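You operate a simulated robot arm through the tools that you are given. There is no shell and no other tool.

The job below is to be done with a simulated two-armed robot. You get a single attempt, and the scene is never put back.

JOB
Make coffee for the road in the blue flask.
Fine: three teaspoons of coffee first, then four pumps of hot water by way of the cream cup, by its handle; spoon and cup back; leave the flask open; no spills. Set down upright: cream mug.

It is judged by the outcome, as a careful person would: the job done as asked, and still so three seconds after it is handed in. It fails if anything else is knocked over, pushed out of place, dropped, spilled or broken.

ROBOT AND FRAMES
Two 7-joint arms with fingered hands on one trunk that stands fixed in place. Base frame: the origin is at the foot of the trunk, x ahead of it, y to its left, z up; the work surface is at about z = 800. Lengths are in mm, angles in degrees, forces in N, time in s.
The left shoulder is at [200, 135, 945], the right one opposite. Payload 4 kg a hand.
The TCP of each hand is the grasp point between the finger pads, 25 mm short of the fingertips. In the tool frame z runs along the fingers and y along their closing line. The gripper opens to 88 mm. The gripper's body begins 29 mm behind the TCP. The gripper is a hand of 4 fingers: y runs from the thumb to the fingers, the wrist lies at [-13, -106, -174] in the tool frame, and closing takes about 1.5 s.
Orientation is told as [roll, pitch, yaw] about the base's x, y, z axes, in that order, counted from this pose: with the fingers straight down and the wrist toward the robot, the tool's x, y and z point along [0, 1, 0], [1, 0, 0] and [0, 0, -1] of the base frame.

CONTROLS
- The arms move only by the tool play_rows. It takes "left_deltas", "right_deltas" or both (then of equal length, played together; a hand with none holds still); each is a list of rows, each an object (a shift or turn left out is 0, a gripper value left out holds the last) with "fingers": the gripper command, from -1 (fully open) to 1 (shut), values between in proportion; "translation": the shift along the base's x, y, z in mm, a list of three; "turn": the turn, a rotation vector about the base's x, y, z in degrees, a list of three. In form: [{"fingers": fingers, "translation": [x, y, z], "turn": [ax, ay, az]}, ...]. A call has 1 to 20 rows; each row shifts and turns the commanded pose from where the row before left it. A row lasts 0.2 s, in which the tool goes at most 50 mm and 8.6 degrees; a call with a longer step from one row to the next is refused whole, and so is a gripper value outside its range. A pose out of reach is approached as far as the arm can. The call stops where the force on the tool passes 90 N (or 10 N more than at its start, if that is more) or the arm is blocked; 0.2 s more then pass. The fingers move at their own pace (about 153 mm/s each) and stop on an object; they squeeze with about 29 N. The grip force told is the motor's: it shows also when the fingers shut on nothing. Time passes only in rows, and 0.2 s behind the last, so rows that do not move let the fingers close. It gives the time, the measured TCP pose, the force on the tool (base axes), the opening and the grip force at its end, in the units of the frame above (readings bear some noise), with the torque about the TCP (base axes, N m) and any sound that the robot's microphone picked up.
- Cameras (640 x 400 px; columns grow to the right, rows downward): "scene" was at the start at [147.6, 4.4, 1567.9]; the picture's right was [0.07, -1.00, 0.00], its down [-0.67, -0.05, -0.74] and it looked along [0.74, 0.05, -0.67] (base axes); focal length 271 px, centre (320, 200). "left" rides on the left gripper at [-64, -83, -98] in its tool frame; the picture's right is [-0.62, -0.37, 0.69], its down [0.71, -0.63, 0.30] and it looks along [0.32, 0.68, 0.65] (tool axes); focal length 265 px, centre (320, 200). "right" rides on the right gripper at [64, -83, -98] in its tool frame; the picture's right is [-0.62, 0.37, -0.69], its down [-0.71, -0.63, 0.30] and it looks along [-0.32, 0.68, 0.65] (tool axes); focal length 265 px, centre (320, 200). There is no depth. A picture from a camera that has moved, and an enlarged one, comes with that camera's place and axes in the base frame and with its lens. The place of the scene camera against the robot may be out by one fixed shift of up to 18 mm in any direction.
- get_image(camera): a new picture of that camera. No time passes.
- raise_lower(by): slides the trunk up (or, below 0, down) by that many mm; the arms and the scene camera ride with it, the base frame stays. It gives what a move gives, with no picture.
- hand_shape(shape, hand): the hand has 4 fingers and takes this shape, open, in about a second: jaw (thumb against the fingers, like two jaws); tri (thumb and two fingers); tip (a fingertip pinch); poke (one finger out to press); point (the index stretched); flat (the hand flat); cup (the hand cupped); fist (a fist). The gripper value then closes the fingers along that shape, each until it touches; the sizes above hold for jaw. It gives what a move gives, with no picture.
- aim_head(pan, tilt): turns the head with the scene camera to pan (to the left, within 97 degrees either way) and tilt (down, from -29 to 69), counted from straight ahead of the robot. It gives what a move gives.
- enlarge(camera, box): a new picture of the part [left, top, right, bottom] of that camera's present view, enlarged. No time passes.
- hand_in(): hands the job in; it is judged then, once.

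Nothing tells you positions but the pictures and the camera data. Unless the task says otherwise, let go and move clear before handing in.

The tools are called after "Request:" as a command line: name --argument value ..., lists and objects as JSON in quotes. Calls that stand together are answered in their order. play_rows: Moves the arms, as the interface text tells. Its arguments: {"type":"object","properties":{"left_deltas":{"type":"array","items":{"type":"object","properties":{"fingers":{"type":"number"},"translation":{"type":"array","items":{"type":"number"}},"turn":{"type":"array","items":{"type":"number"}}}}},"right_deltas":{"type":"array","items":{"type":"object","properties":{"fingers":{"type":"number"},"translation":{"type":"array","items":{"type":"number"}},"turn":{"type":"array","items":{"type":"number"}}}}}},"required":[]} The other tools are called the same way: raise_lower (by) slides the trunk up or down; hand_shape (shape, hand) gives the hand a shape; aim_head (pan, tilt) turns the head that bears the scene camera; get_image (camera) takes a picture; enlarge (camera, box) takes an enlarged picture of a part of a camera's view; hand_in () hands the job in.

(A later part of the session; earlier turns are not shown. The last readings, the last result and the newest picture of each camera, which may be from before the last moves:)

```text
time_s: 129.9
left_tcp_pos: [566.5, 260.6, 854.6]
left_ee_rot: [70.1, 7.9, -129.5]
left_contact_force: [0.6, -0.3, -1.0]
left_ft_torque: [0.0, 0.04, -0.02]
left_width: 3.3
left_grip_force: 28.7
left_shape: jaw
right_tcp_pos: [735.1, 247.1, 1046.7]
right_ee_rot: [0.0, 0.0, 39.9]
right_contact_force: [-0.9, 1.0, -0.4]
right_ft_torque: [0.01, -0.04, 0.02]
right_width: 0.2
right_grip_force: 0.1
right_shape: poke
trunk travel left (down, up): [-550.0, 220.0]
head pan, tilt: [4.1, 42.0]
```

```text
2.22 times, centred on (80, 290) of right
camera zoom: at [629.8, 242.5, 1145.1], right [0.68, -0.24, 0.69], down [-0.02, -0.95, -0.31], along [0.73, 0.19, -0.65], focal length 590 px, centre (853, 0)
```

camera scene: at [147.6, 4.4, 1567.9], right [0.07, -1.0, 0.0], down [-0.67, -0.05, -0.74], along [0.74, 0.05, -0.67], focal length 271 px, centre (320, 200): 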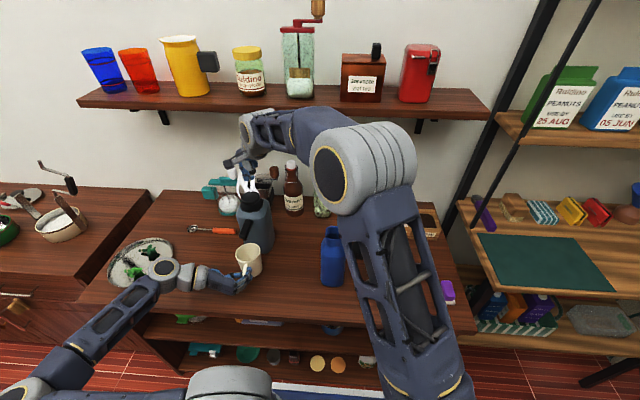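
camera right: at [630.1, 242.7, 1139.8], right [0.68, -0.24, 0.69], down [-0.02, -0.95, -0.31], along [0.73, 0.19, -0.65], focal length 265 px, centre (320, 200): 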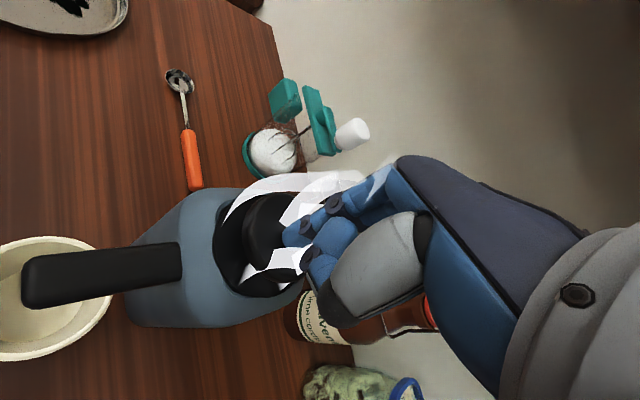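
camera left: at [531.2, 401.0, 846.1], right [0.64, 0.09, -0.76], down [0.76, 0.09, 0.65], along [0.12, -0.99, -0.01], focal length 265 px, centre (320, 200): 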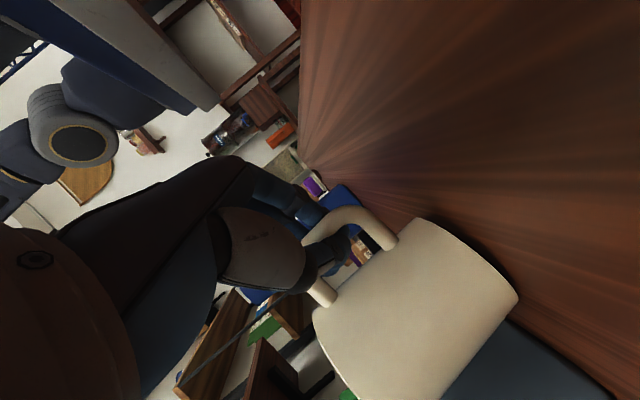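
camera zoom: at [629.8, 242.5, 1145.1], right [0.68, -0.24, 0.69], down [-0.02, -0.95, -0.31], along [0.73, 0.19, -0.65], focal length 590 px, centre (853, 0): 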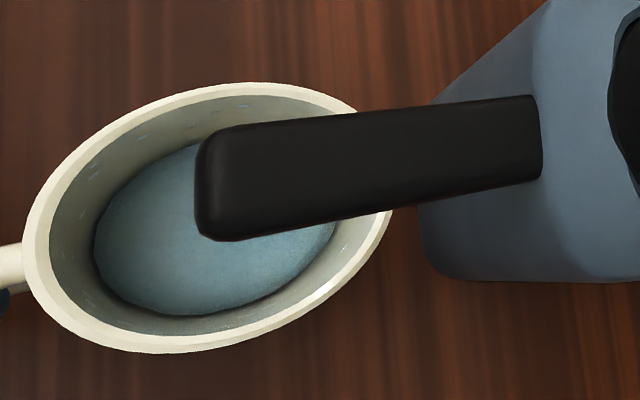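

The level rises about 8–9 mm per pump (about 821 now versus the rim at 881), so all four pumps will fill the mug only about half. Pump 3.

Request:
play_rows --right_deltas '[{"translation": [0, 0, -5]}, {"translation": [0, 0, -5]}, {"translation": [0, 0, -4]}, {"translation": [0, 0, -4]}, {"translation": [0, 0, -4]}, {"translation": [0, 0, -1]}, {"translation": [0, 0, 0]}, {"translation": [0, 0, 0]}]'

Request:
enlarge --camera "scene" --box '[200, 170, 300, 270]'

Request:
play_rows --right_deltas '[{"translation": [0, 0, 11]}, {"translation": [0, 0, 12]}, {"translation": [0, 0, 0]}, {"translation": [0, 0, 0]}, {"translation": [0, 0, 0]}]'

Request:
enlarge --camera "scene" --box '[235, 230, 275, 270]'

```text
time_s: 131.7
left_tcp_pos: [565.6, 261.3, 854.8]
left_ee_rot: [70.1, 8.1, -129.5]
left_contact_force: [0.9, 0.6, -2.6]
left_ft_torque: [0.01, 0.06, -0.02]
left_width: 2.8
left_grip_force: 28.5
left_shape: jaw
right_tcp_pos: [735.3, 247.8, 1027.0]
right_ee_rot: [-0.1, -0.5, 39.9]
right_contact_force: [2.3, 1.8, 26.5]
right_ft_torque: [-0.12, -0.15, 0.01]
right_width: 0.0
right_grip_force: 0.0
right_shape: poke
trunk travel left (down, up): [-550.0, 220.0]
head pan, tilt: [4.1, 42.0]
```

```text
4.00 times, centred on (250, 220) of scene
camera zoom: at [147.0, 4.3, 1568.2], right [0.07, -1.0, 0.0], down [-0.67, -0.05, -0.74], along [0.74, 0.05, -0.67], focal length 1084 px, centre (600, 120)
```

zoom: 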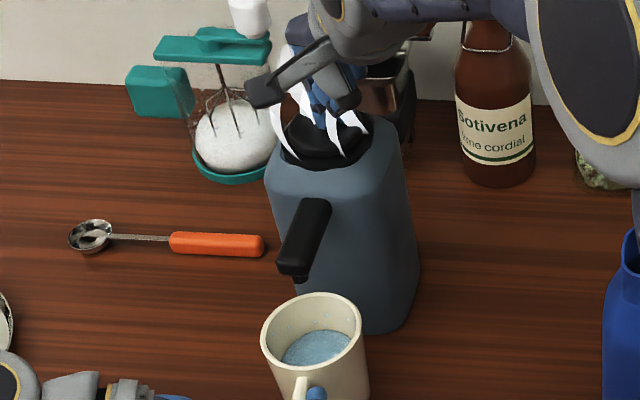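

```text
time_s: 132.9
left_tcp_pos: [565.3, 260.3, 854.6]
left_ee_rot: [70.1, 7.9, -129.5]
left_contact_force: [0.1, 0.0, -1.6]
left_ft_torque: [0.05, 0.02, -0.02]
left_width: 2.9
left_grip_force: 29.1
left_shape: jaw
right_tcp_pos: [734.7, 247.0, 1047.4]
right_ee_rot: [-0.1, 0.0, 40.0]
right_contact_force: [0.0, 0.2, 0.2]
right_ft_torque: [0.01, 0.0, 0.02]
right_width: 0.2
right_grip_force: 0.0
right_shape: poke
trunk travel left (down, up): [-550.0, 220.0]
head pan, tilt: [4.1, 42.0]
```

```text
10.00 times, centred on (255, 250) of scene
camera zoom: at [147.7, 4.4, 1567.9], right [0.07, -1.0, 0.0], down [-0.67, -0.05, -0.74], along [0.74, 0.05, -0.67], focal length 2711 px, centre (970, -300)
```

zoom: 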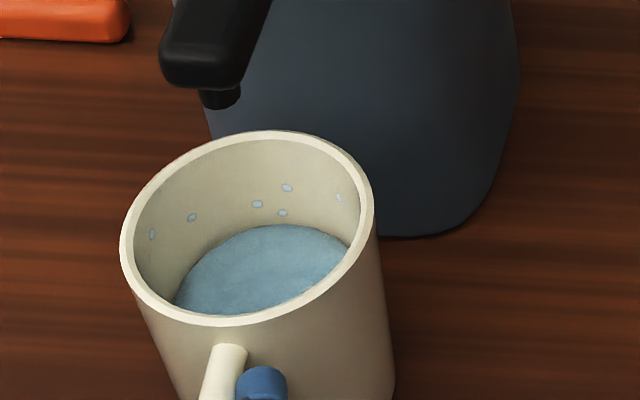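

Three pumps done; each raises the level about 15 mm (now about 836 of 881). Before adding the fourth, I'll test-lift the mug a few millimetres to be sure the grip carries the weight without drooping.

Request:
play_rows --left_deltas '[{"translation": [0, 0, 1.5]}, {"translation": [0, 0, 1.5]}, {"translation": [0, 0, 2]}, {"translation": [0, 0, 0]}, {"translation": [0, 0, 0]}]'

Request:
enlarge --camera "scene" --box '[235, 230, 275, 270]'

Request:
enlarge --camera "left" --box '[300, 200, 540, 400]'

```text
time_s: 134.1
left_tcp_pos: [565.8, 261.3, 858.7]
left_ee_rot: [70.1, 7.9, -129.5]
left_contact_force: [0.6, -0.3, -2.2]
left_ft_torque: [-0.02, 0.08, -0.03]
left_width: 2.5
left_grip_force: 29.1
left_shape: jaw
right_tcp_pos: [735.6, 246.4, 1047.7]
right_ee_rot: [0.0, -0.1, 40.0]
right_contact_force: [0.3, 0.2, -1.1]
right_ft_torque: [-0.02, 0.02, -0.03]
right_width: 0.0
right_grip_force: 0.0
right_shape: poke
trunk travel left (down, up): [-550.0, 220.0]
head pan, tilt: [4.1, 42.0]
```

```text
10.00 times, centred on (255, 250) of scene
camera zoom: at [147.7, 4.5, 1567.9], right [0.07, -1.0, 0.0], down [-0.67, -0.05, -0.74], along [0.74, 0.05, -0.67], focal length 2711 px, centre (970, -300)
```

zoom: 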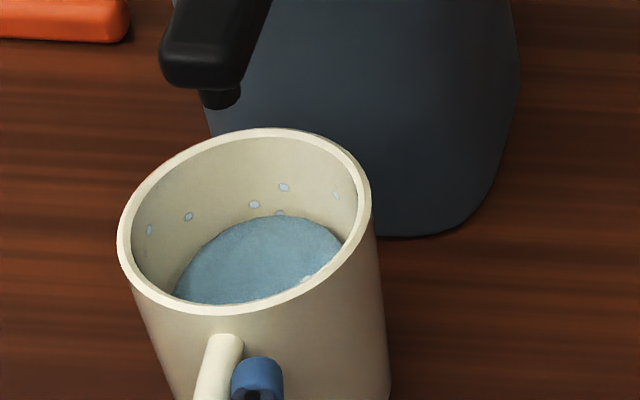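

```text
2.00 times, centred on (420, 300) of left
camera zoom: at [531.4, 401.1, 844.4], right [0.64, 0.09, -0.76], down [0.76, 0.09, 0.65], along [0.12, -0.99, -0.01], focal length 531 px, centre (120, 0)
```

zoom: 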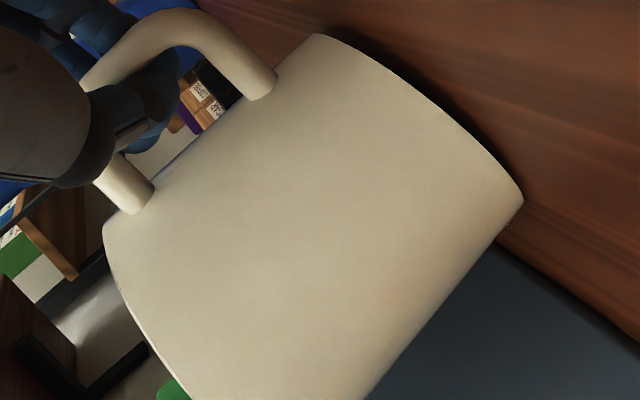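

The far edge still rests on the table. I'll lift a little more while pitching the hand up to keep the mug level, watching for slip.

Request:
play_rows --left_deltas '[{"translation": [0, 0, 1], "turn": [0, -2, 0]}, {"translation": [0, 0, 1], "turn": [0, -2, 0]}, {"translation": [0, 0, 1], "turn": [0, -1, 0]}, {"translation": [0, 0, 0]}, {"translation": [0, 0, 0]}, {"translation": [0, 0, 0]}]'

Request:
enlarge --camera "scene" --box '[235, 230, 275, 270]'

Request:
enlarge --camera "left" --box '[300, 200, 540, 400]'

```text
time_s: 135.5
left_tcp_pos: [566.0, 260.7, 861.8]
left_ee_rot: [73.9, 10.9, -128.7]
left_contact_force: [0.0, -0.1, -1.6]
left_ft_torque: [-0.01, 0.08, -0.04]
left_width: 2.9
left_grip_force: 29.0
left_shape: jaw
right_tcp_pos: [734.8, 248.0, 1046.9]
right_ee_rot: [0.0, 0.0, 40.0]
right_contact_force: [-0.3, 0.0, -0.8]
right_ft_torque: [0.0, 0.02, 0.03]
right_width: 0.1
right_grip_force: 0.0
right_shape: poke
trunk travel left (down, up): [-550.0, 220.0]
head pan, tilt: [4.1, 42.0]
```

```text
10.00 times, centred on (255, 250) of scene
camera zoom: at [147.7, 4.5, 1567.9], right [0.07, -1.0, 0.0], down [-0.67, -0.05, -0.74], along [0.74, 0.05, -0.67], focal length 2711 px, centre (970, -300)
```

zoom: 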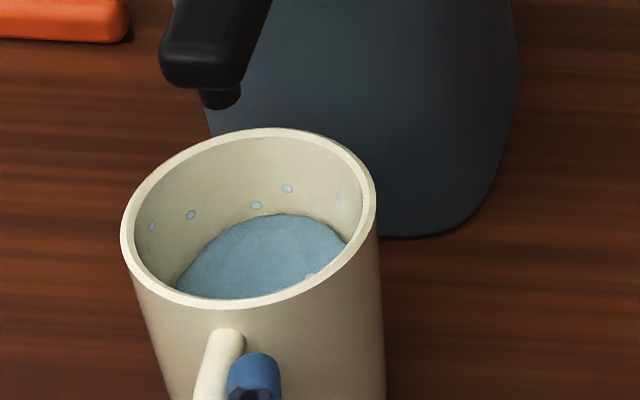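

```text
2.00 times, centred on (420, 300) of left
camera zoom: at [532.8, 401.0, 844.4], right [0.71, 0.09, -0.7], down [0.7, 0.09, 0.71], along [0.12, -0.99, 0.0], focal length 531 px, centre (120, 0)
```

zoom: 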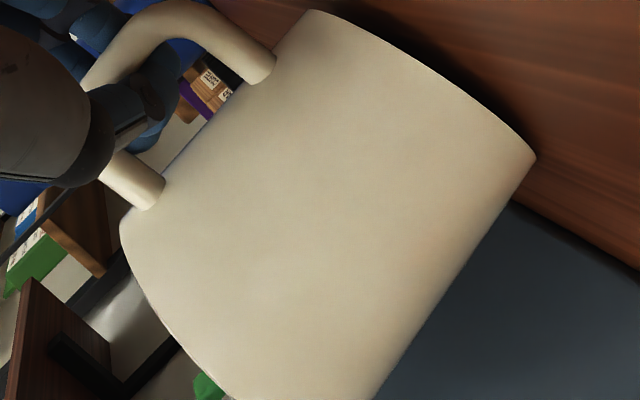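

The grip carries little pitch torque: the mug pivots with its far edge on the table. The fingertips are inside the loop, so it should lock once the top arm rests on them. The water is far from spilling (about 50° needed), so I'll continue lifting gently while pitching up and see where it locks.

Request:
play_rows --left_deltas '[{"translation": [0, 0, 2], "turn": [0, -2, 0]}, {"translation": [0, 0, 2], "turn": [0, -2, 0]}, {"translation": [0, 0, 2], "turn": [0, -1, 0]}, {"translation": [0, 0, 2]}, {"translation": [0, 0, 0]}, {"translation": [0, 0, 0]}]'

Request:
enlarge --camera "scene" --box '[230, 225, 280, 285]'

Request:
enlarge --camera "left" --box '[280, 160, 540, 400]'

```text
time_s: 136.9
left_tcp_pos: [566.4, 260.7, 870.6]
left_ee_rot: [78.1, 14.1, -127.9]
left_contact_force: [0.5, -0.8, -3.3]
left_ft_torque: [0.02, 0.16, 0.02]
left_width: 2.7
left_grip_force: 29.1
left_shape: jaw
right_tcp_pos: [736.2, 248.2, 1047.5]
right_ee_rot: [0.0, -0.1, 40.1]
right_contact_force: [-0.6, 0.4, 0.7]
right_ft_torque: [-0.01, 0.03, 0.02]
right_width: 0.0
right_grip_force: 0.0
right_shape: poke
trunk travel left (down, up): [-550.0, 220.0]
head pan, tilt: [4.1, 42.0]
```

```text
6.67 times, centred on (255, 255) of scene
camera zoom: at [147.7, 4.5, 1567.9], right [0.07, -1.0, 0.0], down [-0.67, -0.05, -0.74], along [0.74, 0.05, -0.67], focal length 1807 px, centre (753, -167)
```

zoom: 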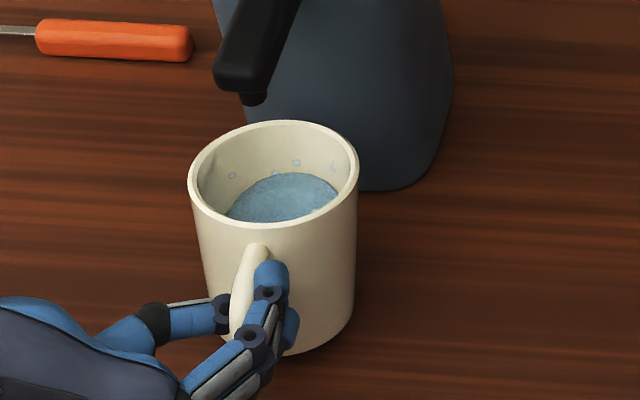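

```text
1.67 times, centred on (410, 280) of left
camera zoom: at [534.2, 400.8, 849.6], right [0.77, 0.09, -0.64], down [0.63, 0.09, 0.77], along [0.12, -0.99, 0.01], focal length 442 px, centre (170, 67)
```

zoom: 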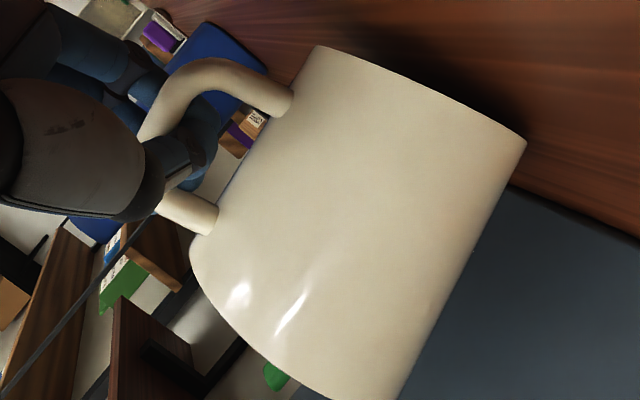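

The hand now carries 3.3 N with the torque rising: it is beginning to lock. I'll take one more small step.

Request:
play_rows --left_deltas '[{"translation": [0, 0, 2], "turn": [0, -2, 0]}, {"translation": [0, 0, 2], "turn": [0, -2, 0]}, {"translation": [0, 0, 2], "turn": [0, -2, 0]}, {"translation": [0, 0, 0]}, {"translation": [0, 0, 0]}]'

Request:
enlarge --camera "scene" --box '[230, 225, 280, 285]'

Request:
enlarge --camera "left" --box '[280, 160, 540, 400]'

```text
time_s: 138.1
left_tcp_pos: [565.8, 255.8, 889.2]
left_ee_rot: [82.7, 17.7, -126.6]
left_contact_force: [-0.3, 0.2, -3.5]
left_ft_torque: [-0.01, 0.17, 0.0]
left_width: 2.5
left_grip_force: 28.8
left_shape: jaw
left hand out of reach, approached as far as the arm can: row 3
right_tcp_pos: [736.0, 247.1, 1046.8]
right_ee_rot: [0.0, -0.2, 40.0]
right_contact_force: [-0.3, 0.7, 0.2]
right_ft_torque: [-0.03, 0.03, 0.0]
right_width: 0.1
right_grip_force: 0.0
right_shape: poke
trunk travel left (down, up): [-550.0, 220.0]
head pan, tilt: [4.1, 42.0]
```

```text
6.67 times, centred on (255, 255) of scene
camera zoom: at [147.7, 4.5, 1567.9], right [0.07, -1.0, 0.0], down [-0.67, -0.05, -0.74], along [0.74, 0.05, -0.67], focal length 1807 px, centre (753, -167)
```

zoom: 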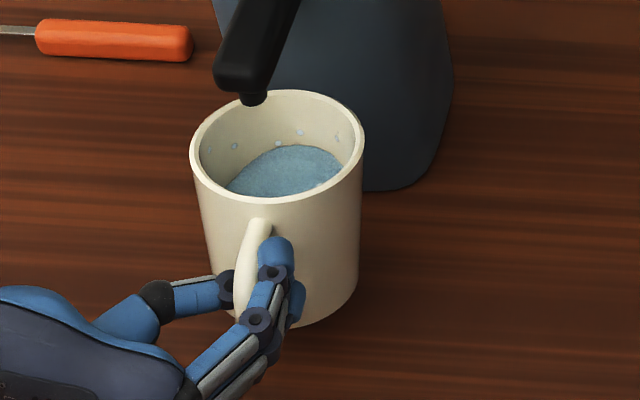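

```text
1.67 times, centred on (410, 280) of left
camera zoom: at [536.4, 395.0, 865.7], right [0.82, 0.09, -0.56], down [0.55, 0.08, 0.83], along [0.12, -0.99, 0.02], focal length 442 px, centre (170, 67)
```

zoom: 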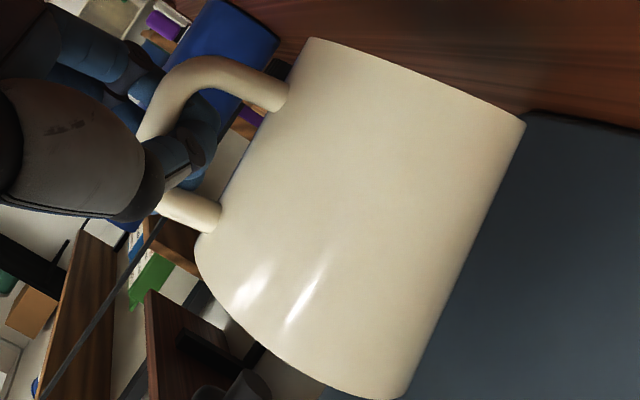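

The arm hit a reach limit and rose a bit, but the mug is now fully lifted (3.5 N) with about 10° forward tilt and no spill. I'll check that it's stable.

Request:
play_rows --left_deltas '[{"translation": [0, 0, 0]}, {"translation": [0, 0, 0]}, {"translation": [0, 0, 0]}, {"translation": [0, 0, 0]}, {"translation": [0, 0, 0]}]'

Request:
enlarge --camera "scene" --box '[230, 225, 280, 285]'

Request:
enlarge --camera "left" --box '[280, 160, 540, 400]'

```text
time_s: 139.3
left_tcp_pos: [565.9, 254.7, 887.7]
left_ee_rot: [82.7, 17.7, -126.6]
left_contact_force: [0.1, -0.8, -3.3]
left_ft_torque: [0.02, 0.21, 0.0]
left_width: 2.7
left_grip_force: 28.9
left_shape: jaw
right_tcp_pos: [735.7, 246.9, 1047.2]
right_ee_rot: [0.0, 0.0, 40.0]
right_contact_force: [-0.2, 0.4, 0.1]
right_ft_torque: [0.0, 0.02, 0.02]
right_width: 0.0
right_grip_force: 0.1
right_shape: poke
trunk travel left (down, up): [-550.0, 220.0]
head pan, tilt: [4.1, 42.0]
```

```text
6.67 times, centred on (255, 255) of scene
camera zoom: at [147.7, 4.5, 1567.9], right [0.07, -1.0, 0.0], down [-0.67, -0.05, -0.74], along [0.74, 0.05, -0.67], focal length 1807 px, centre (753, -167)
```

zoom: 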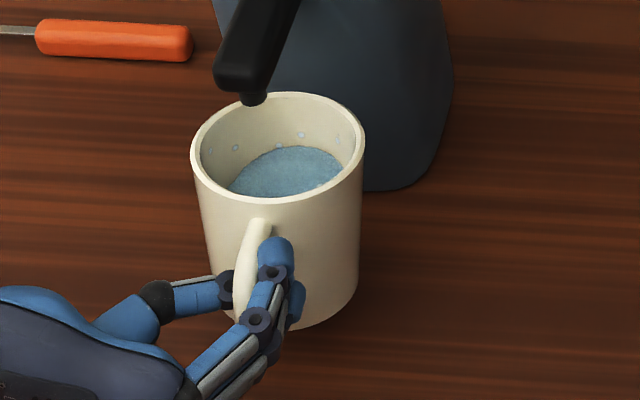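

```text
1.67 times, centred on (410, 280) of left
camera zoom: at [536.4, 395.0, 865.6], right [0.82, 0.09, -0.56], down [0.55, 0.08, 0.83], along [0.12, -0.99, 0.02], focal length 442 px, centre (170, 67)
```

zoom: 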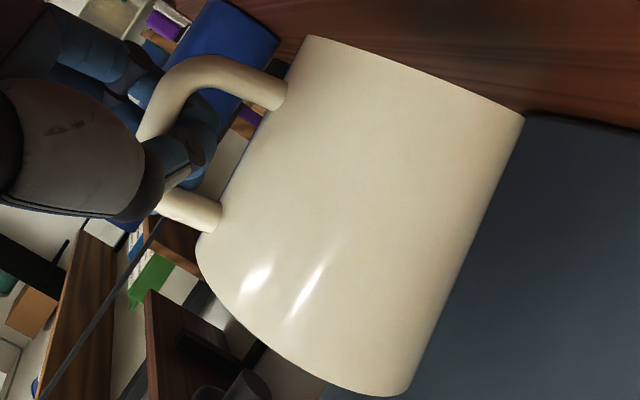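

The hold is stable (about 3.4 N). The mug is still right under the nozzle, so I'll do pump 4 now.

Request:
play_rows --right_deltas '[{"translation": [0, 0, -5]}, {"translation": [0, 0, -5]}, {"translation": [0, 0, -4]}, {"translation": [0, 0, -4]}, {"translation": [0, 0, -4]}, {"translation": [0, 0, -1]}, {"translation": [0, 0, 0]}, {"translation": [0, 0, 0]}]'

Request:
enlarge --camera "scene" --box '[200, 170, 300, 280]'

Request:
play_rows --right_deltas '[{"translation": [0, 0, 11]}, {"translation": [0, 0, 12]}, {"translation": [0, 0, 0]}, {"translation": [0, 0, 0]}]'

Request:
enlarge --camera "scene" --box '[230, 225, 280, 285]'

Request:
enlarge --camera "left" --box '[280, 160, 540, 400]'

```text
time_s: 141.1
left_tcp_pos: [566.0, 255.5, 888.1]
left_ee_rot: [82.7, 17.7, -126.5]
left_contact_force: [0.2, 0.1, -3.1]
left_ft_torque: [0.01, 0.18, -0.02]
left_width: 2.2
left_grip_force: 28.7
left_shape: jaw
right_tcp_pos: [736.0, 247.6, 1026.3]
right_ee_rot: [0.1, -0.5, 40.0]
right_contact_force: [0.2, 3.6, 26.3]
right_ft_torque: [-0.02, -0.05, -0.02]
right_width: 0.0
right_grip_force: 0.1
right_shape: poke
trunk travel left (down, up): [-550.0, 220.0]
head pan, tilt: [4.1, 42.0]
```

```text
3.64 times, centred on (250, 225) of scene
camera zoom: at [147.0, 4.4, 1568.2], right [0.07, -1.0, 0.0], down [-0.67, -0.05, -0.74], along [0.74, 0.05, -0.67], focal length 986 px, centre (574, 109)
```

zoom: 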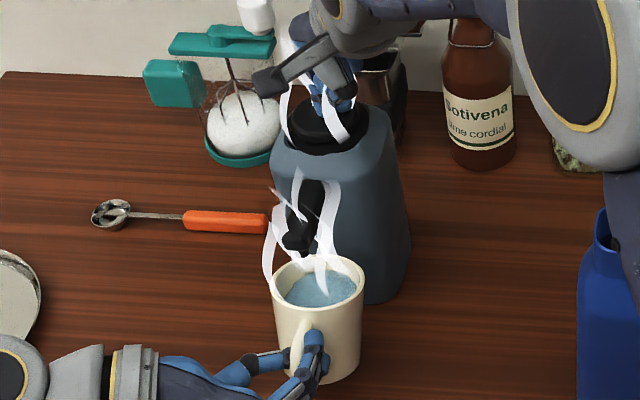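

```text
time_s: 142.1
left_tcp_pos: [566.0, 254.6, 888.5]
left_ee_rot: [82.7, 17.7, -126.6]
left_contact_force: [0.0, 0.4, -3.9]
left_ft_torque: [0.02, 0.2, -0.02]
left_width: 2.4
left_grip_force: 29.2
left_shape: jaw
right_tcp_pos: [735.7, 245.5, 1047.5]
right_ee_rot: [0.0, -0.1, 40.0]
right_contact_force: [0.3, 0.2, -0.4]
right_ft_torque: [0.01, 0.0, 0.03]
right_width: 0.1
right_grip_force: 0.1
right_shape: poke
trunk travel left (down, up): [-550.0, 220.0]
head pan, tilt: [4.1, 42.0]
```

```text
6.67 times, centred on (255, 255) of scene
camera zoom: at [147.7, 4.4, 1567.8], right [0.07, -1.0, 0.0], down [-0.67, -0.05, -0.74], along [0.74, 0.05, -0.67], focal length 1807 px, centre (753, -167)
```

zoom: 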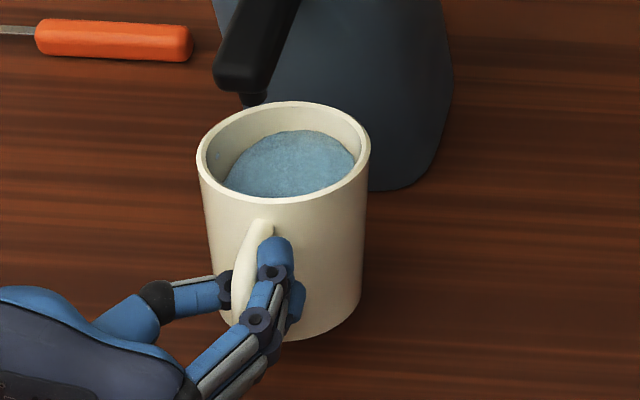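

```text
1.67 times, centred on (410, 280) of left
camera zoom: at [536.5, 395.0, 865.5], right [0.82, 0.09, -0.56], down [0.55, 0.08, 0.83], along [0.12, -0.99, 0.02], focal length 442 px, centre (170, 67)
```

zoom: 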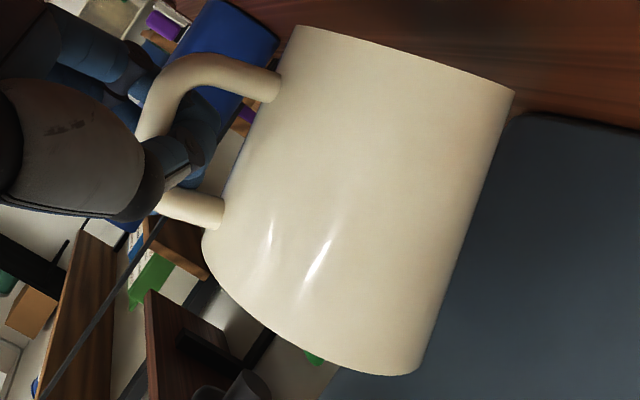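

All four pumps are in, with no spill. But the droop is creeping (now about 14°), so I'll set the mug back down flat right away rather than risk it.

Request:
play_rows --left_deltas '[{"translation": [0, 0, -4]}, {"translation": [0, 0, -4]}, {"translation": [0, 0, -4]}, {"translation": [0, 0, -4]}, {"translation": [0, 0, -3]}, {"translation": [0, 0, 0]}]'

Request:
enlarge --camera "scene" --box '[230, 225, 280, 285]'

Request:
enlarge --camera "left" --box '[280, 160, 540, 400]'

```text
time_s: 143.5
left_tcp_pos: [566.0, 247.5, 885.2]
left_ee_rot: [82.6, 17.6, -126.6]
left_contact_force: [-1.2, -0.5, -3.3]
left_ft_torque: [-0.03, 0.2, 0.04]
left_width: 2.8
left_grip_force: 29.4
left_shape: jaw
left hand out of reach, approached as far as the arm can: row 1, 2, 3, 4
right_tcp_pos: [735.4, 247.0, 1048.1]
right_ee_rot: [0.0, -0.1, 40.0]
right_contact_force: [0.7, -0.1, 0.3]
right_ft_torque: [0.01, 0.0, -0.02]
right_width: 0.2
right_grip_force: 0.0
right_shape: poke
trunk travel left (down, up): [-550.0, 220.0]
head pan, tilt: [4.1, 42.0]
```

```text
6.67 times, centred on (255, 255) of scene
camera zoom: at [147.7, 4.5, 1567.9], right [0.07, -1.0, 0.0], down [-0.67, -0.05, -0.74], along [0.74, 0.05, -0.67], focal length 1807 px, centre (753, -167)
```

zoom: 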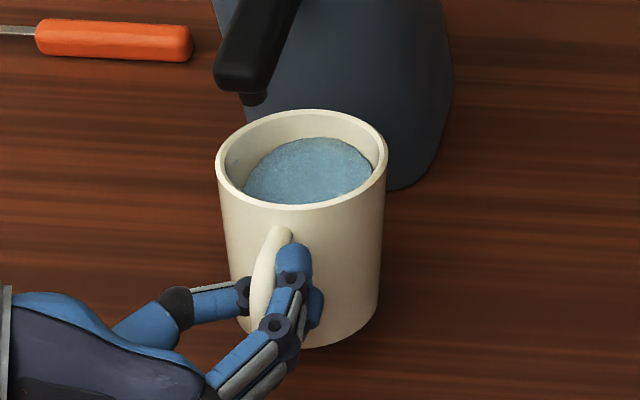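

```text
1.67 times, centred on (410, 280) of left
camera zoom: at [536.6, 387.8, 861.5], right [0.82, 0.09, -0.56], down [0.55, 0.08, 0.83], along [0.12, -0.99, 0.02], focal length 442 px, centre (170, 67)
```

zoom: 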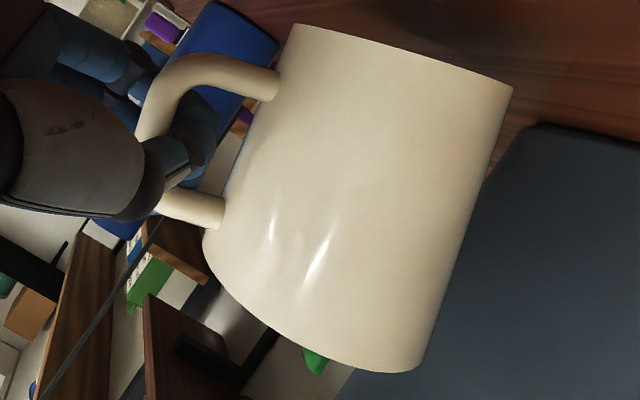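

The arm can't go lower in this orientation, but the droop has stopped at about 14° with the top arm resting on the fingers, a good margin from spilling (about 40°). I'll retract the right arm to free the space around the flask.

Request:
play_rows --right_deltas '[{"translation": [0, 0, 25]}, {"translation": [0, 0, 25]}, {"translation": [0, 0, 25]}, {"translation": [-10.3, -33.9, 6.9], "turn": [0, 0, -2.2]}, {"translation": [-10.3, -33.9, 6.9], "turn": [0, 0, -2.2]}, {"translation": [-10.3, -33.9, 6.9], "turn": [0, 0, -2.2]}, {"translation": [-10.3, -33.9, 6.9], "turn": [0, 0, -2.2]}, {"translation": [-10.3, -33.9, 6.9], "turn": [0, 0, -2.2]}, {"translation": [-10.3, -33.9, 6.9], "turn": [0, 0, -2.2]}, {"translation": [-10.3, -33.9, 6.9], "turn": [0, 0, -2.2]}, {"translation": [-10.3, -33.9, 6.9], "turn": [0, 0, -2.2]}, {"translation": [-10.3, -33.9, 6.9], "turn": [0, 0, -2.2]}, {"translation": [-10.3, -33.9, 6.9], "turn": [0, 0, -2.2]}, {"translation": [-10.3, -33.9, 6.9], "turn": [0, 0, -2.2]}, {"translation": [-10.3, -33.9, 6.9], "turn": [0, 0, -2.2]}, {"translation": [-10.3, -33.9, 6.9], "turn": [0, 0, -2.2]}, {"translation": [-10.3, -33.9, 6.9], "turn": [0, 0, -2.2]}, {"translation": [-10.3, -33.9, 6.9], "turn": [0, 0, -2.2]}, {"translation": [-10.3, -33.9, 6.9], "turn": [0, 0, -2.2]}, {"translation": [-10.3, -33.9, 6.9], "turn": [0, 0, -2.2]}]'

Request:
get_image --camera "scene"

Request:
enlarge --camera "scene" --box '[230, 225, 280, 285]'

Request:
enlarge --camera "left" --box '[280, 160, 540, 400]'

```text
time_s: 147.7
left_tcp_pos: [566.6, 249.2, 885.1]
left_ee_rot: [82.6, 17.7, -126.6]
left_contact_force: [0.1, 0.0, -3.6]
left_ft_torque: [0.01, 0.15, 0.02]
left_width: 2.5
left_grip_force: 29.0
left_shape: jaw
right_tcp_pos: [560.1, -330.3, 1238.5]
right_ee_rot: [0.0, 0.0, 2.6]
right_contact_force: [0.7, -0.7, -0.1]
right_ft_torque: [-0.01, -0.01, -0.02]
right_width: 0.0
right_grip_force: 0.1
right_shape: poke
trunk travel left (down, up): [-550.0, 220.0]
head pan, tilt: [4.1, 42.0]
```

```text
taken
camera scene: at [147.7, 4.6, 1567.9], right [0.07, -1.0, 0.0], down [-0.67, -0.05, -0.74], along [0.74, 0.05, -0.67], focal length 271 px, centre (320, 200)
```

scene: 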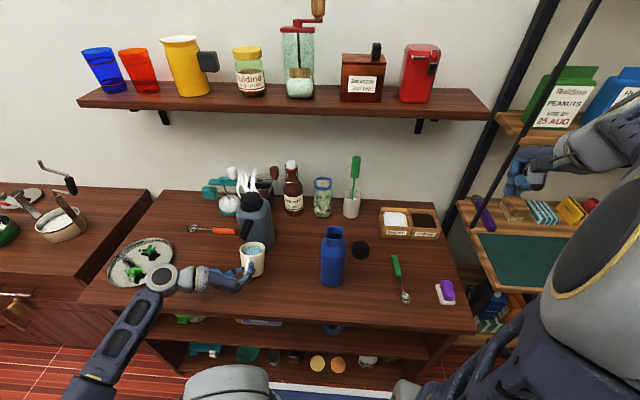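

```text
6.67 times, centred on (255, 255) of scene
camera zoom: at [147.7, 4.6, 1567.9], right [0.07, -1.0, 0.0], down [-0.67, -0.05, -0.74], along [0.74, 0.05, -0.67], focal length 1807 px, centre (753, -167)
```

zoom: 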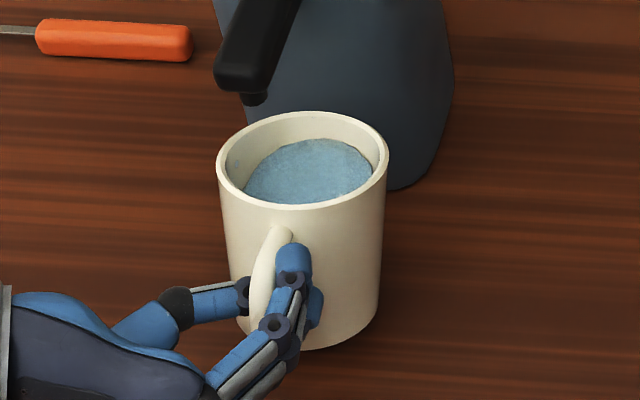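

```text
1.67 times, centred on (410, 280) of left
camera zoom: at [536.6, 388.0, 861.6], right [0.82, 0.09, -0.56], down [0.55, 0.08, 0.83], along [0.12, -0.99, 0.02], focal length 442 px, centre (170, 67)
```

zoom: 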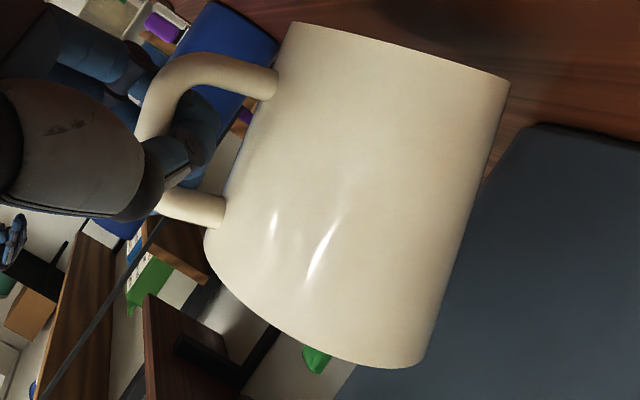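

Creep is very slow (about 0.2°/s). I'll now slide the mug out from under the spout toward the right, at constant height, turning slightly so it will pour away from the robot.

Request:
play_rows --left_deltas '[{"translation": [0, -6, 1]}, {"translation": [0, -10, 1]}, {"translation": [0, -12, 1]}, {"translation": [0, -12, 1]}, {"translation": [0, -12, 2]}, {"translation": [0, -12, 2]}, {"translation": [0, -12, 2]}, {"translation": [0, -8, 2]}]'

Request:
get_image --camera "scene"

Request:
enlarge --camera "left" --box '[280, 160, 540, 400]'

```text
time_s: 149.5
left_tcp_pos: [565.7, 166.0, 893.4]
left_ee_rot: [83.0, 17.9, -126.6]
left_contact_force: [-0.1, -0.5, -3.3]
left_ft_torque: [-0.01, 0.18, -0.01]
left_width: 2.7
left_grip_force: 29.3
left_shape: jaw
right_tcp_pos: [559.9, -330.4, 1238.7]
right_ee_rot: [0.0, -0.1, 2.5]
right_contact_force: [0.3, 0.4, -0.1]
right_ft_torque: [-0.03, -0.02, -0.01]
right_width: 0.0
right_grip_force: 0.2
right_shape: poke
trunk travel left (down, up): [-550.0, 220.0]
head pan, tilt: [4.1, 42.0]
```

```text
taken
camera scene: at [147.7, 4.4, 1567.9], right [0.07, -1.0, 0.0], down [-0.67, -0.05, -0.74], along [0.74, 0.05, -0.67], focal length 271 px, centre (320, 200)
```

scene: 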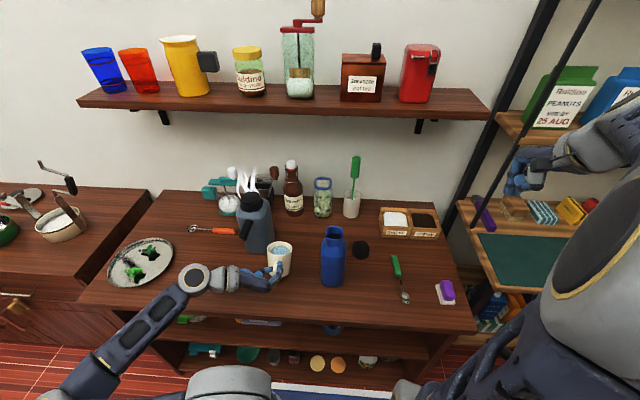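

```text
1.67 times, centred on (410, 280) of left
camera zoom: at [537.6, 304.8, 871.1], right [0.83, 0.09, -0.55], down [0.55, 0.08, 0.83], along [0.12, -0.99, 0.02], focal length 442 px, centre (170, 67)
```

zoom: 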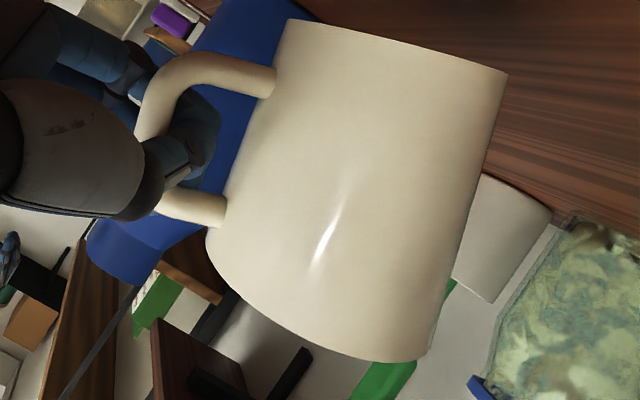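

Now out from under the spout, no spill. Raising the mug.

Request:
play_rows --left_deltas '[{"translation": [0, 0, 6]}, {"translation": [0, 0, 12]}, {"translation": [0, 0, 14]}, {"translation": [0, 0, 14]}, {"translation": [0, 0, 14]}, {"translation": [0, 0, 14]}, {"translation": [0, 0, 14]}, {"translation": [0, 0, 14]}, {"translation": [0, 0, 14]}, {"translation": [0, 0, 8]}]'

Request:
enlarge --camera "scene" --box '[230, 190, 350, 300]'

Request:
enlarge --camera "left" --box '[280, 160, 540, 400]'

```text
time_s: 151.7
left_tcp_pos: [566.6, 163.7, 1019.9]
left_ee_rot: [83.1, 17.8, -126.6]
left_contact_force: [-0.4, 0.8, -3.7]
left_ft_torque: [-0.01, 0.14, 0.02]
left_width: 2.2
left_grip_force: 29.1
left_shape: jaw
right_tcp_pos: [559.1, -329.6, 1238.3]
right_ee_rot: [0.1, -0.1, 2.7]
right_contact_force: [0.8, -0.1, -0.1]
right_ft_torque: [0.01, -0.01, 0.06]
right_width: 0.0
right_grip_force: 0.0
right_shape: poke
trunk travel left (down, up): [-550.0, 220.0]
head pan, tilt: [4.1, 42.0]
```

```text
3.64 times, centred on (290, 245) of scene
camera zoom: at [147.7, 4.4, 1567.9], right [0.07, -1.0, 0.0], down [-0.67, -0.05, -0.74], along [0.74, 0.05, -0.67], focal length 986 px, centre (429, 36)
```

zoom: 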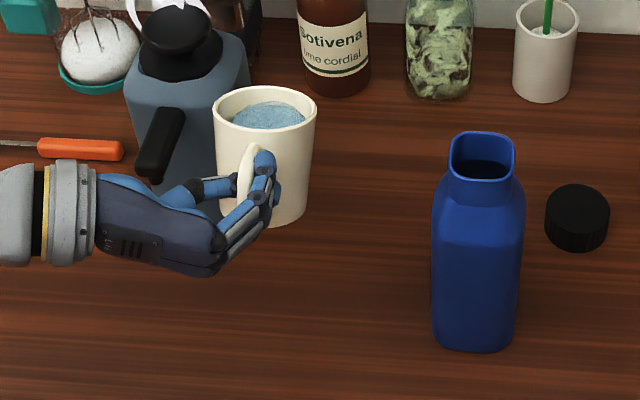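

```text
1.67 times, centred on (410, 280) of left
camera zoom: at [537.2, 304.2, 995.8], right [0.83, 0.09, -0.55], down [0.55, 0.08, 0.83], along [0.12, -0.99, 0.02], focal length 442 px, centre (170, 67)
```

zoom: 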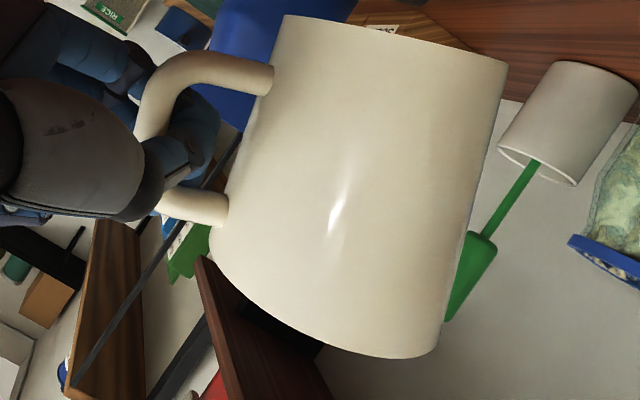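

The mug rose well with the reach fine up here. I'll move it back clear of the flask, turn 20° to the right, and pitch it up a little to counter the creep.

Request:
play_rows --left_deltas '[{"translation": [-8, 0, 8], "turn": [-0.1, -1.2, -3.5]}, {"translation": [-12, 0, 8], "turn": [-0.2, -1.2, -4]}, {"translation": [-14, 0, 8], "turn": [-0.2, -1.2, -4]}, {"translation": [-14, 0, 8], "turn": [-0.3, -1.2, -4]}, {"translation": [-14, 0, 8], "turn": [-0.4, -1.1, -4.5]}]'

Request:
enlarge --camera "scene" --box '[230, 190, 350, 300]'

Request:
enlarge --camera "left" --box '[280, 160, 540, 400]'

```text
time_s: 152.9
left_tcp_pos: [504.8, 164.3, 1059.2]
left_ee_rot: [88.3, 21.1, -144.9]
left_contact_force: [-0.3, 0.7, -4.6]
left_ft_torque: [0.04, 0.16, -0.03]
left_width: 2.4
left_grip_force: 28.3
left_shape: jaw
right_tcp_pos: [560.2, -330.1, 1238.4]
right_ee_rot: [0.0, -0.1, 2.6]
right_contact_force: [0.4, 0.2, -0.5]
right_ft_torque: [-0.01, -0.03, 0.01]
right_width: 0.0
right_grip_force: 0.0
right_shape: poke
trunk travel left (down, up): [-550.0, 220.0]
head pan, tilt: [4.1, 42.0]
```

```text
3.64 times, centred on (290, 245) of scene
camera zoom: at [147.7, 4.4, 1567.9], right [0.07, -1.0, 0.0], down [-0.67, -0.05, -0.74], along [0.74, 0.05, -0.67], focal length 986 px, centre (429, 36)
```

zoom: 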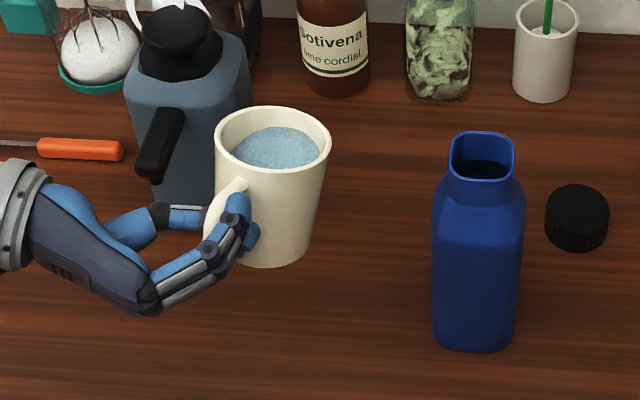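

```text
1.67 times, centred on (410, 280) of left
camera zoom: at [527.3, 304.2, 1032.1], right [0.86, -0.22, -0.46], down [0.46, -0.07, 0.89], along [-0.23, -0.97, 0.04], focal length 442 px, centre (170, 67)
```

zoom: 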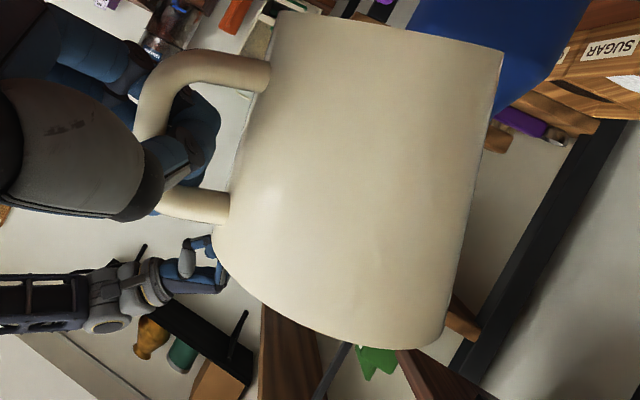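

The mug's tilt is about 16°, and the lip is at (601, 124, 1062). I'll bring the lip over the near edge of the flask mouth, staying higher for clearance.

Request:
play_rows --left_deltas '[{"translation": [-1, -6, 4], "turn": [-0.2, -0.5, 0]}, {"translation": [-1, -10, 4], "turn": [-0.2, -0.5, 0]}, {"translation": [-1, -13, 4], "turn": [-0.2, -0.5, 0]}, {"translation": [-1, -14, 4], "turn": [-0.2, -0.5, 0]}, {"translation": [-1, -14, 4], "turn": [-0.2, -0.5, 0]}, {"translation": [0, -14, 0], "turn": [-0.2, -0.5, 0]}, {"translation": [0, -14, 0], "turn": [-0.2, -0.5, 0]}, {"translation": [0, -14, 0], "turn": [-0.2, -0.5, 0]}, {"translation": [0, -13, 0]}, {"translation": [0, -8, 0]}]'

Request:
enlarge --camera "scene" --box '[280, 190, 380, 290]'

Request:
get_image --camera "left"

Request:
get_image --camera "right"

```text
time_s: 155.1
left_tcp_pos: [498.3, 44.4, 1078.8]
left_ee_rot: [92.3, 23.3, -143.3]
left_contact_force: [-0.1, 0.1, -3.3]
left_ft_torque: [0.0, 0.18, -0.03]
left_width: 2.3
left_grip_force: 28.8
left_shape: jaw
right_tcp_pos: [559.7, -329.4, 1239.4]
right_ee_rot: [0.1, -0.1, 2.6]
right_contact_force: [-0.1, 0.1, 0.6]
right_ft_torque: [-0.01, -0.02, -0.01]
right_width: 0.2
right_grip_force: 0.0
right_shape: poke
trunk travel left (down, up): [-550.0, 220.0]
head pan, tilt: [4.1, 42.0]
```

```text
4.00 times, centred on (330, 240) of scene
camera zoom: at [147.7, 4.4, 1567.9], right [0.07, -1.0, 0.0], down [-0.67, -0.05, -0.74], along [0.74, 0.05, -0.67], focal length 1084 px, centre (280, 40)
```

zoom: 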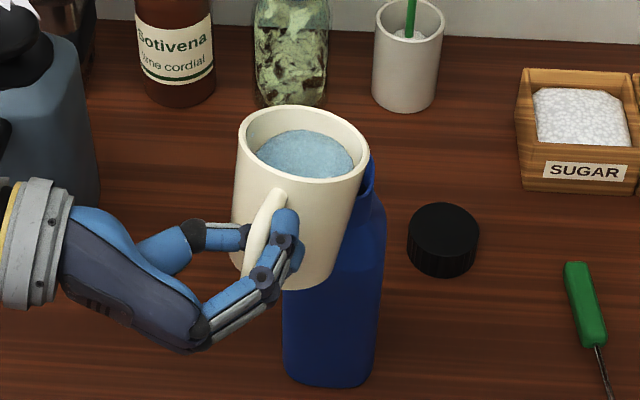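

```text
taken
camera left: at [524.2, 184.0, 1050.3], right [0.89, -0.23, -0.4], down [0.4, -0.05, 0.92], along [-0.23, -0.97, 0.05], focal length 265 px, centre (320, 200)
```

left: 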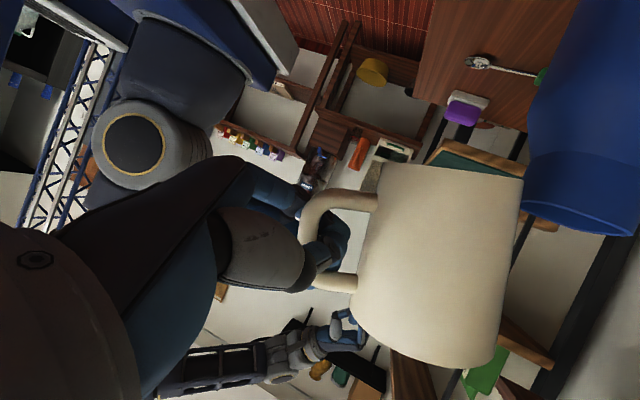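

```text
taken
camera right: at [473.3, -269.4, 1336.3], right [0.4, -0.6, 0.69], down [-0.6, -0.74, -0.31], along [0.7, -0.29, -0.65], focal length 265 px, centre (320, 200)
```

right: 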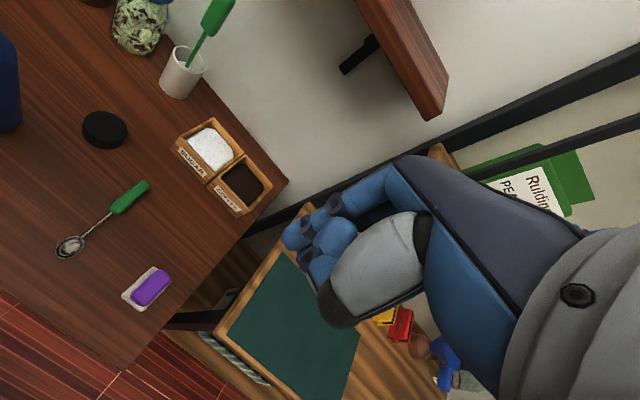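

The mug is over beside the flask with only about 11° tilt. I'll zoom in on the left wrist view, which shows the lip and the flask mouth together.

Request:
enlarge --camera "left" --box '[330, 140, 640, 400]'

Request:
enlarge --camera "scene" --box '[305, 205, 365, 265]'

```text
1.54 times, centred on (485, 270) of left
camera zoom: at [524.2, 184.0, 1050.3], right [0.89, -0.23, -0.4], down [0.4, -0.05, 0.92], along [-0.23, -0.97, 0.05], focal length 408 px, centre (66, 92)
```

zoom: 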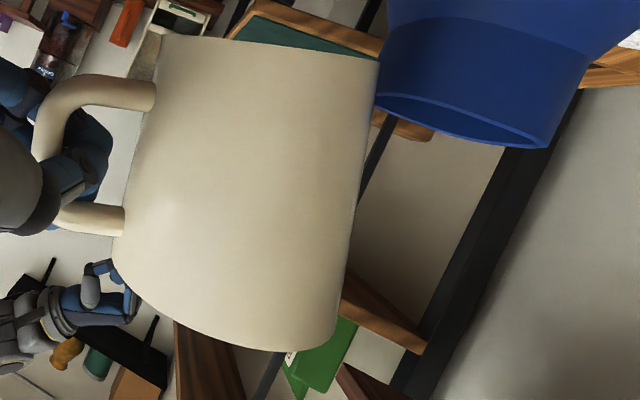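

```text
6.67 times, centred on (335, 235) of scene
camera zoom: at [147.7, 4.4, 1567.9], right [0.07, -1.0, 0.0], down [-0.67, -0.05, -0.74], along [0.74, 0.05, -0.67], focal length 1807 px, centre (220, -33)
```

zoom: 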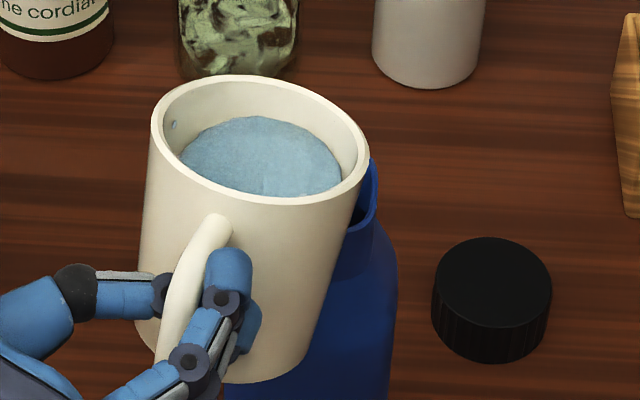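

The lip is at about (597, 4, 1088), just short of the mouth, and wall clearance to the flask neck is about 9 mm. I'll begin tilting about the lip, to about 31° first (no flow yet), while lowering the lip toward the opening.

Request:
play_rows --left_deltas '[{"translation": [0.7, -0.2, 0.2], "turn": [0.94, 2.32, 0]}, {"translation": [0.7, -0.2, 0.2], "turn": [0.94, 2.32, 0]}, {"translation": [0.7, -0.2, 0.1], "turn": [0.94, 2.32, 0]}, {"translation": [0.8, -0.3, 0.1], "turn": [0.94, 2.32, 0]}, {"translation": [1.5, -0.4, -0.4], "turn": [0.94, 2.32, 0]}, {"translation": [1.5, -0.5, -0.4], "turn": [0.94, 2.32, 0]}, {"translation": [1.5, -0.5, -0.4], "turn": [0.94, 2.32, 0]}]'

Request:
enlarge --camera "scene" --box '[300, 195, 370, 265]'

Request:
enlarge --camera "left" --box '[330, 140, 640, 400]'

```text
time_s: 156.7
left_tcp_pos: [506.5, 41.8, 1078.4]
left_ee_rot: [76.9, 13.7, -148.2]
left_contact_force: [-0.7, -0.1, -3.2]
left_ft_torque: [0.0, 0.16, -0.01]
left_width: 2.4
left_grip_force: 29.1
left_shape: jaw
right_tcp_pos: [558.9, -329.2, 1238.7]
right_ee_rot: [0.0, -0.1, 2.6]
right_contact_force: [-0.1, -0.2, -0.2]
right_ft_torque: [0.01, -0.05, -0.01]
right_width: 0.1
right_grip_force: 0.0
right_shape: poke
trunk travel left (down, up): [-550.0, 220.0]
head pan, tilt: [4.1, 42.0]
```

```text
5.71 times, centred on (335, 230) of scene
camera zoom: at [147.7, 4.4, 1567.9], right [0.07, -1.0, 0.0], down [-0.67, -0.05, -0.74], along [0.74, 0.05, -0.67], focal length 1549 px, centre (234, 29)
```

zoom: 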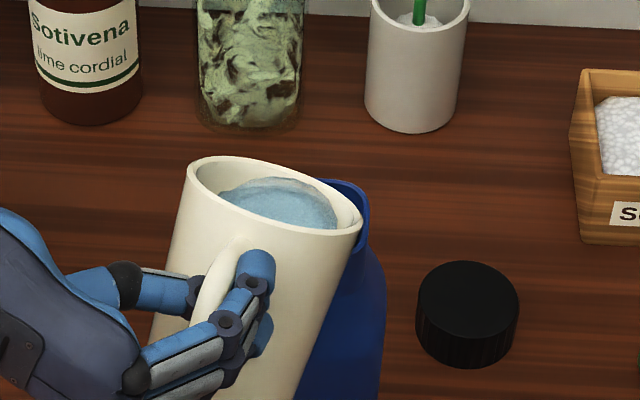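

```text
1.54 times, centred on (485, 270) of left
camera zoom: at [524.4, 184.6, 1059.1], right [0.74, -0.17, -0.65], down [0.64, -0.14, 0.76], along [-0.22, -0.97, 0.0], focal length 408 px, centre (66, 92)
```

zoom: 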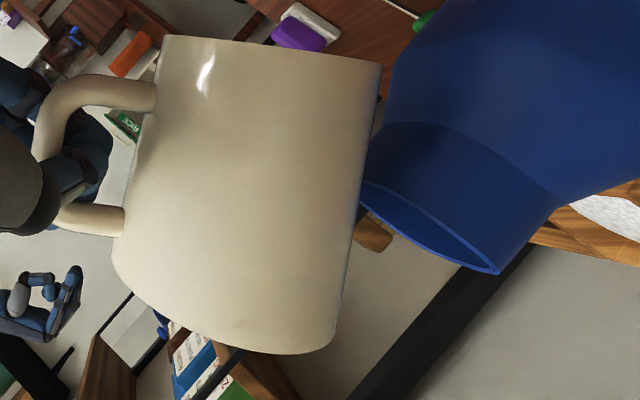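

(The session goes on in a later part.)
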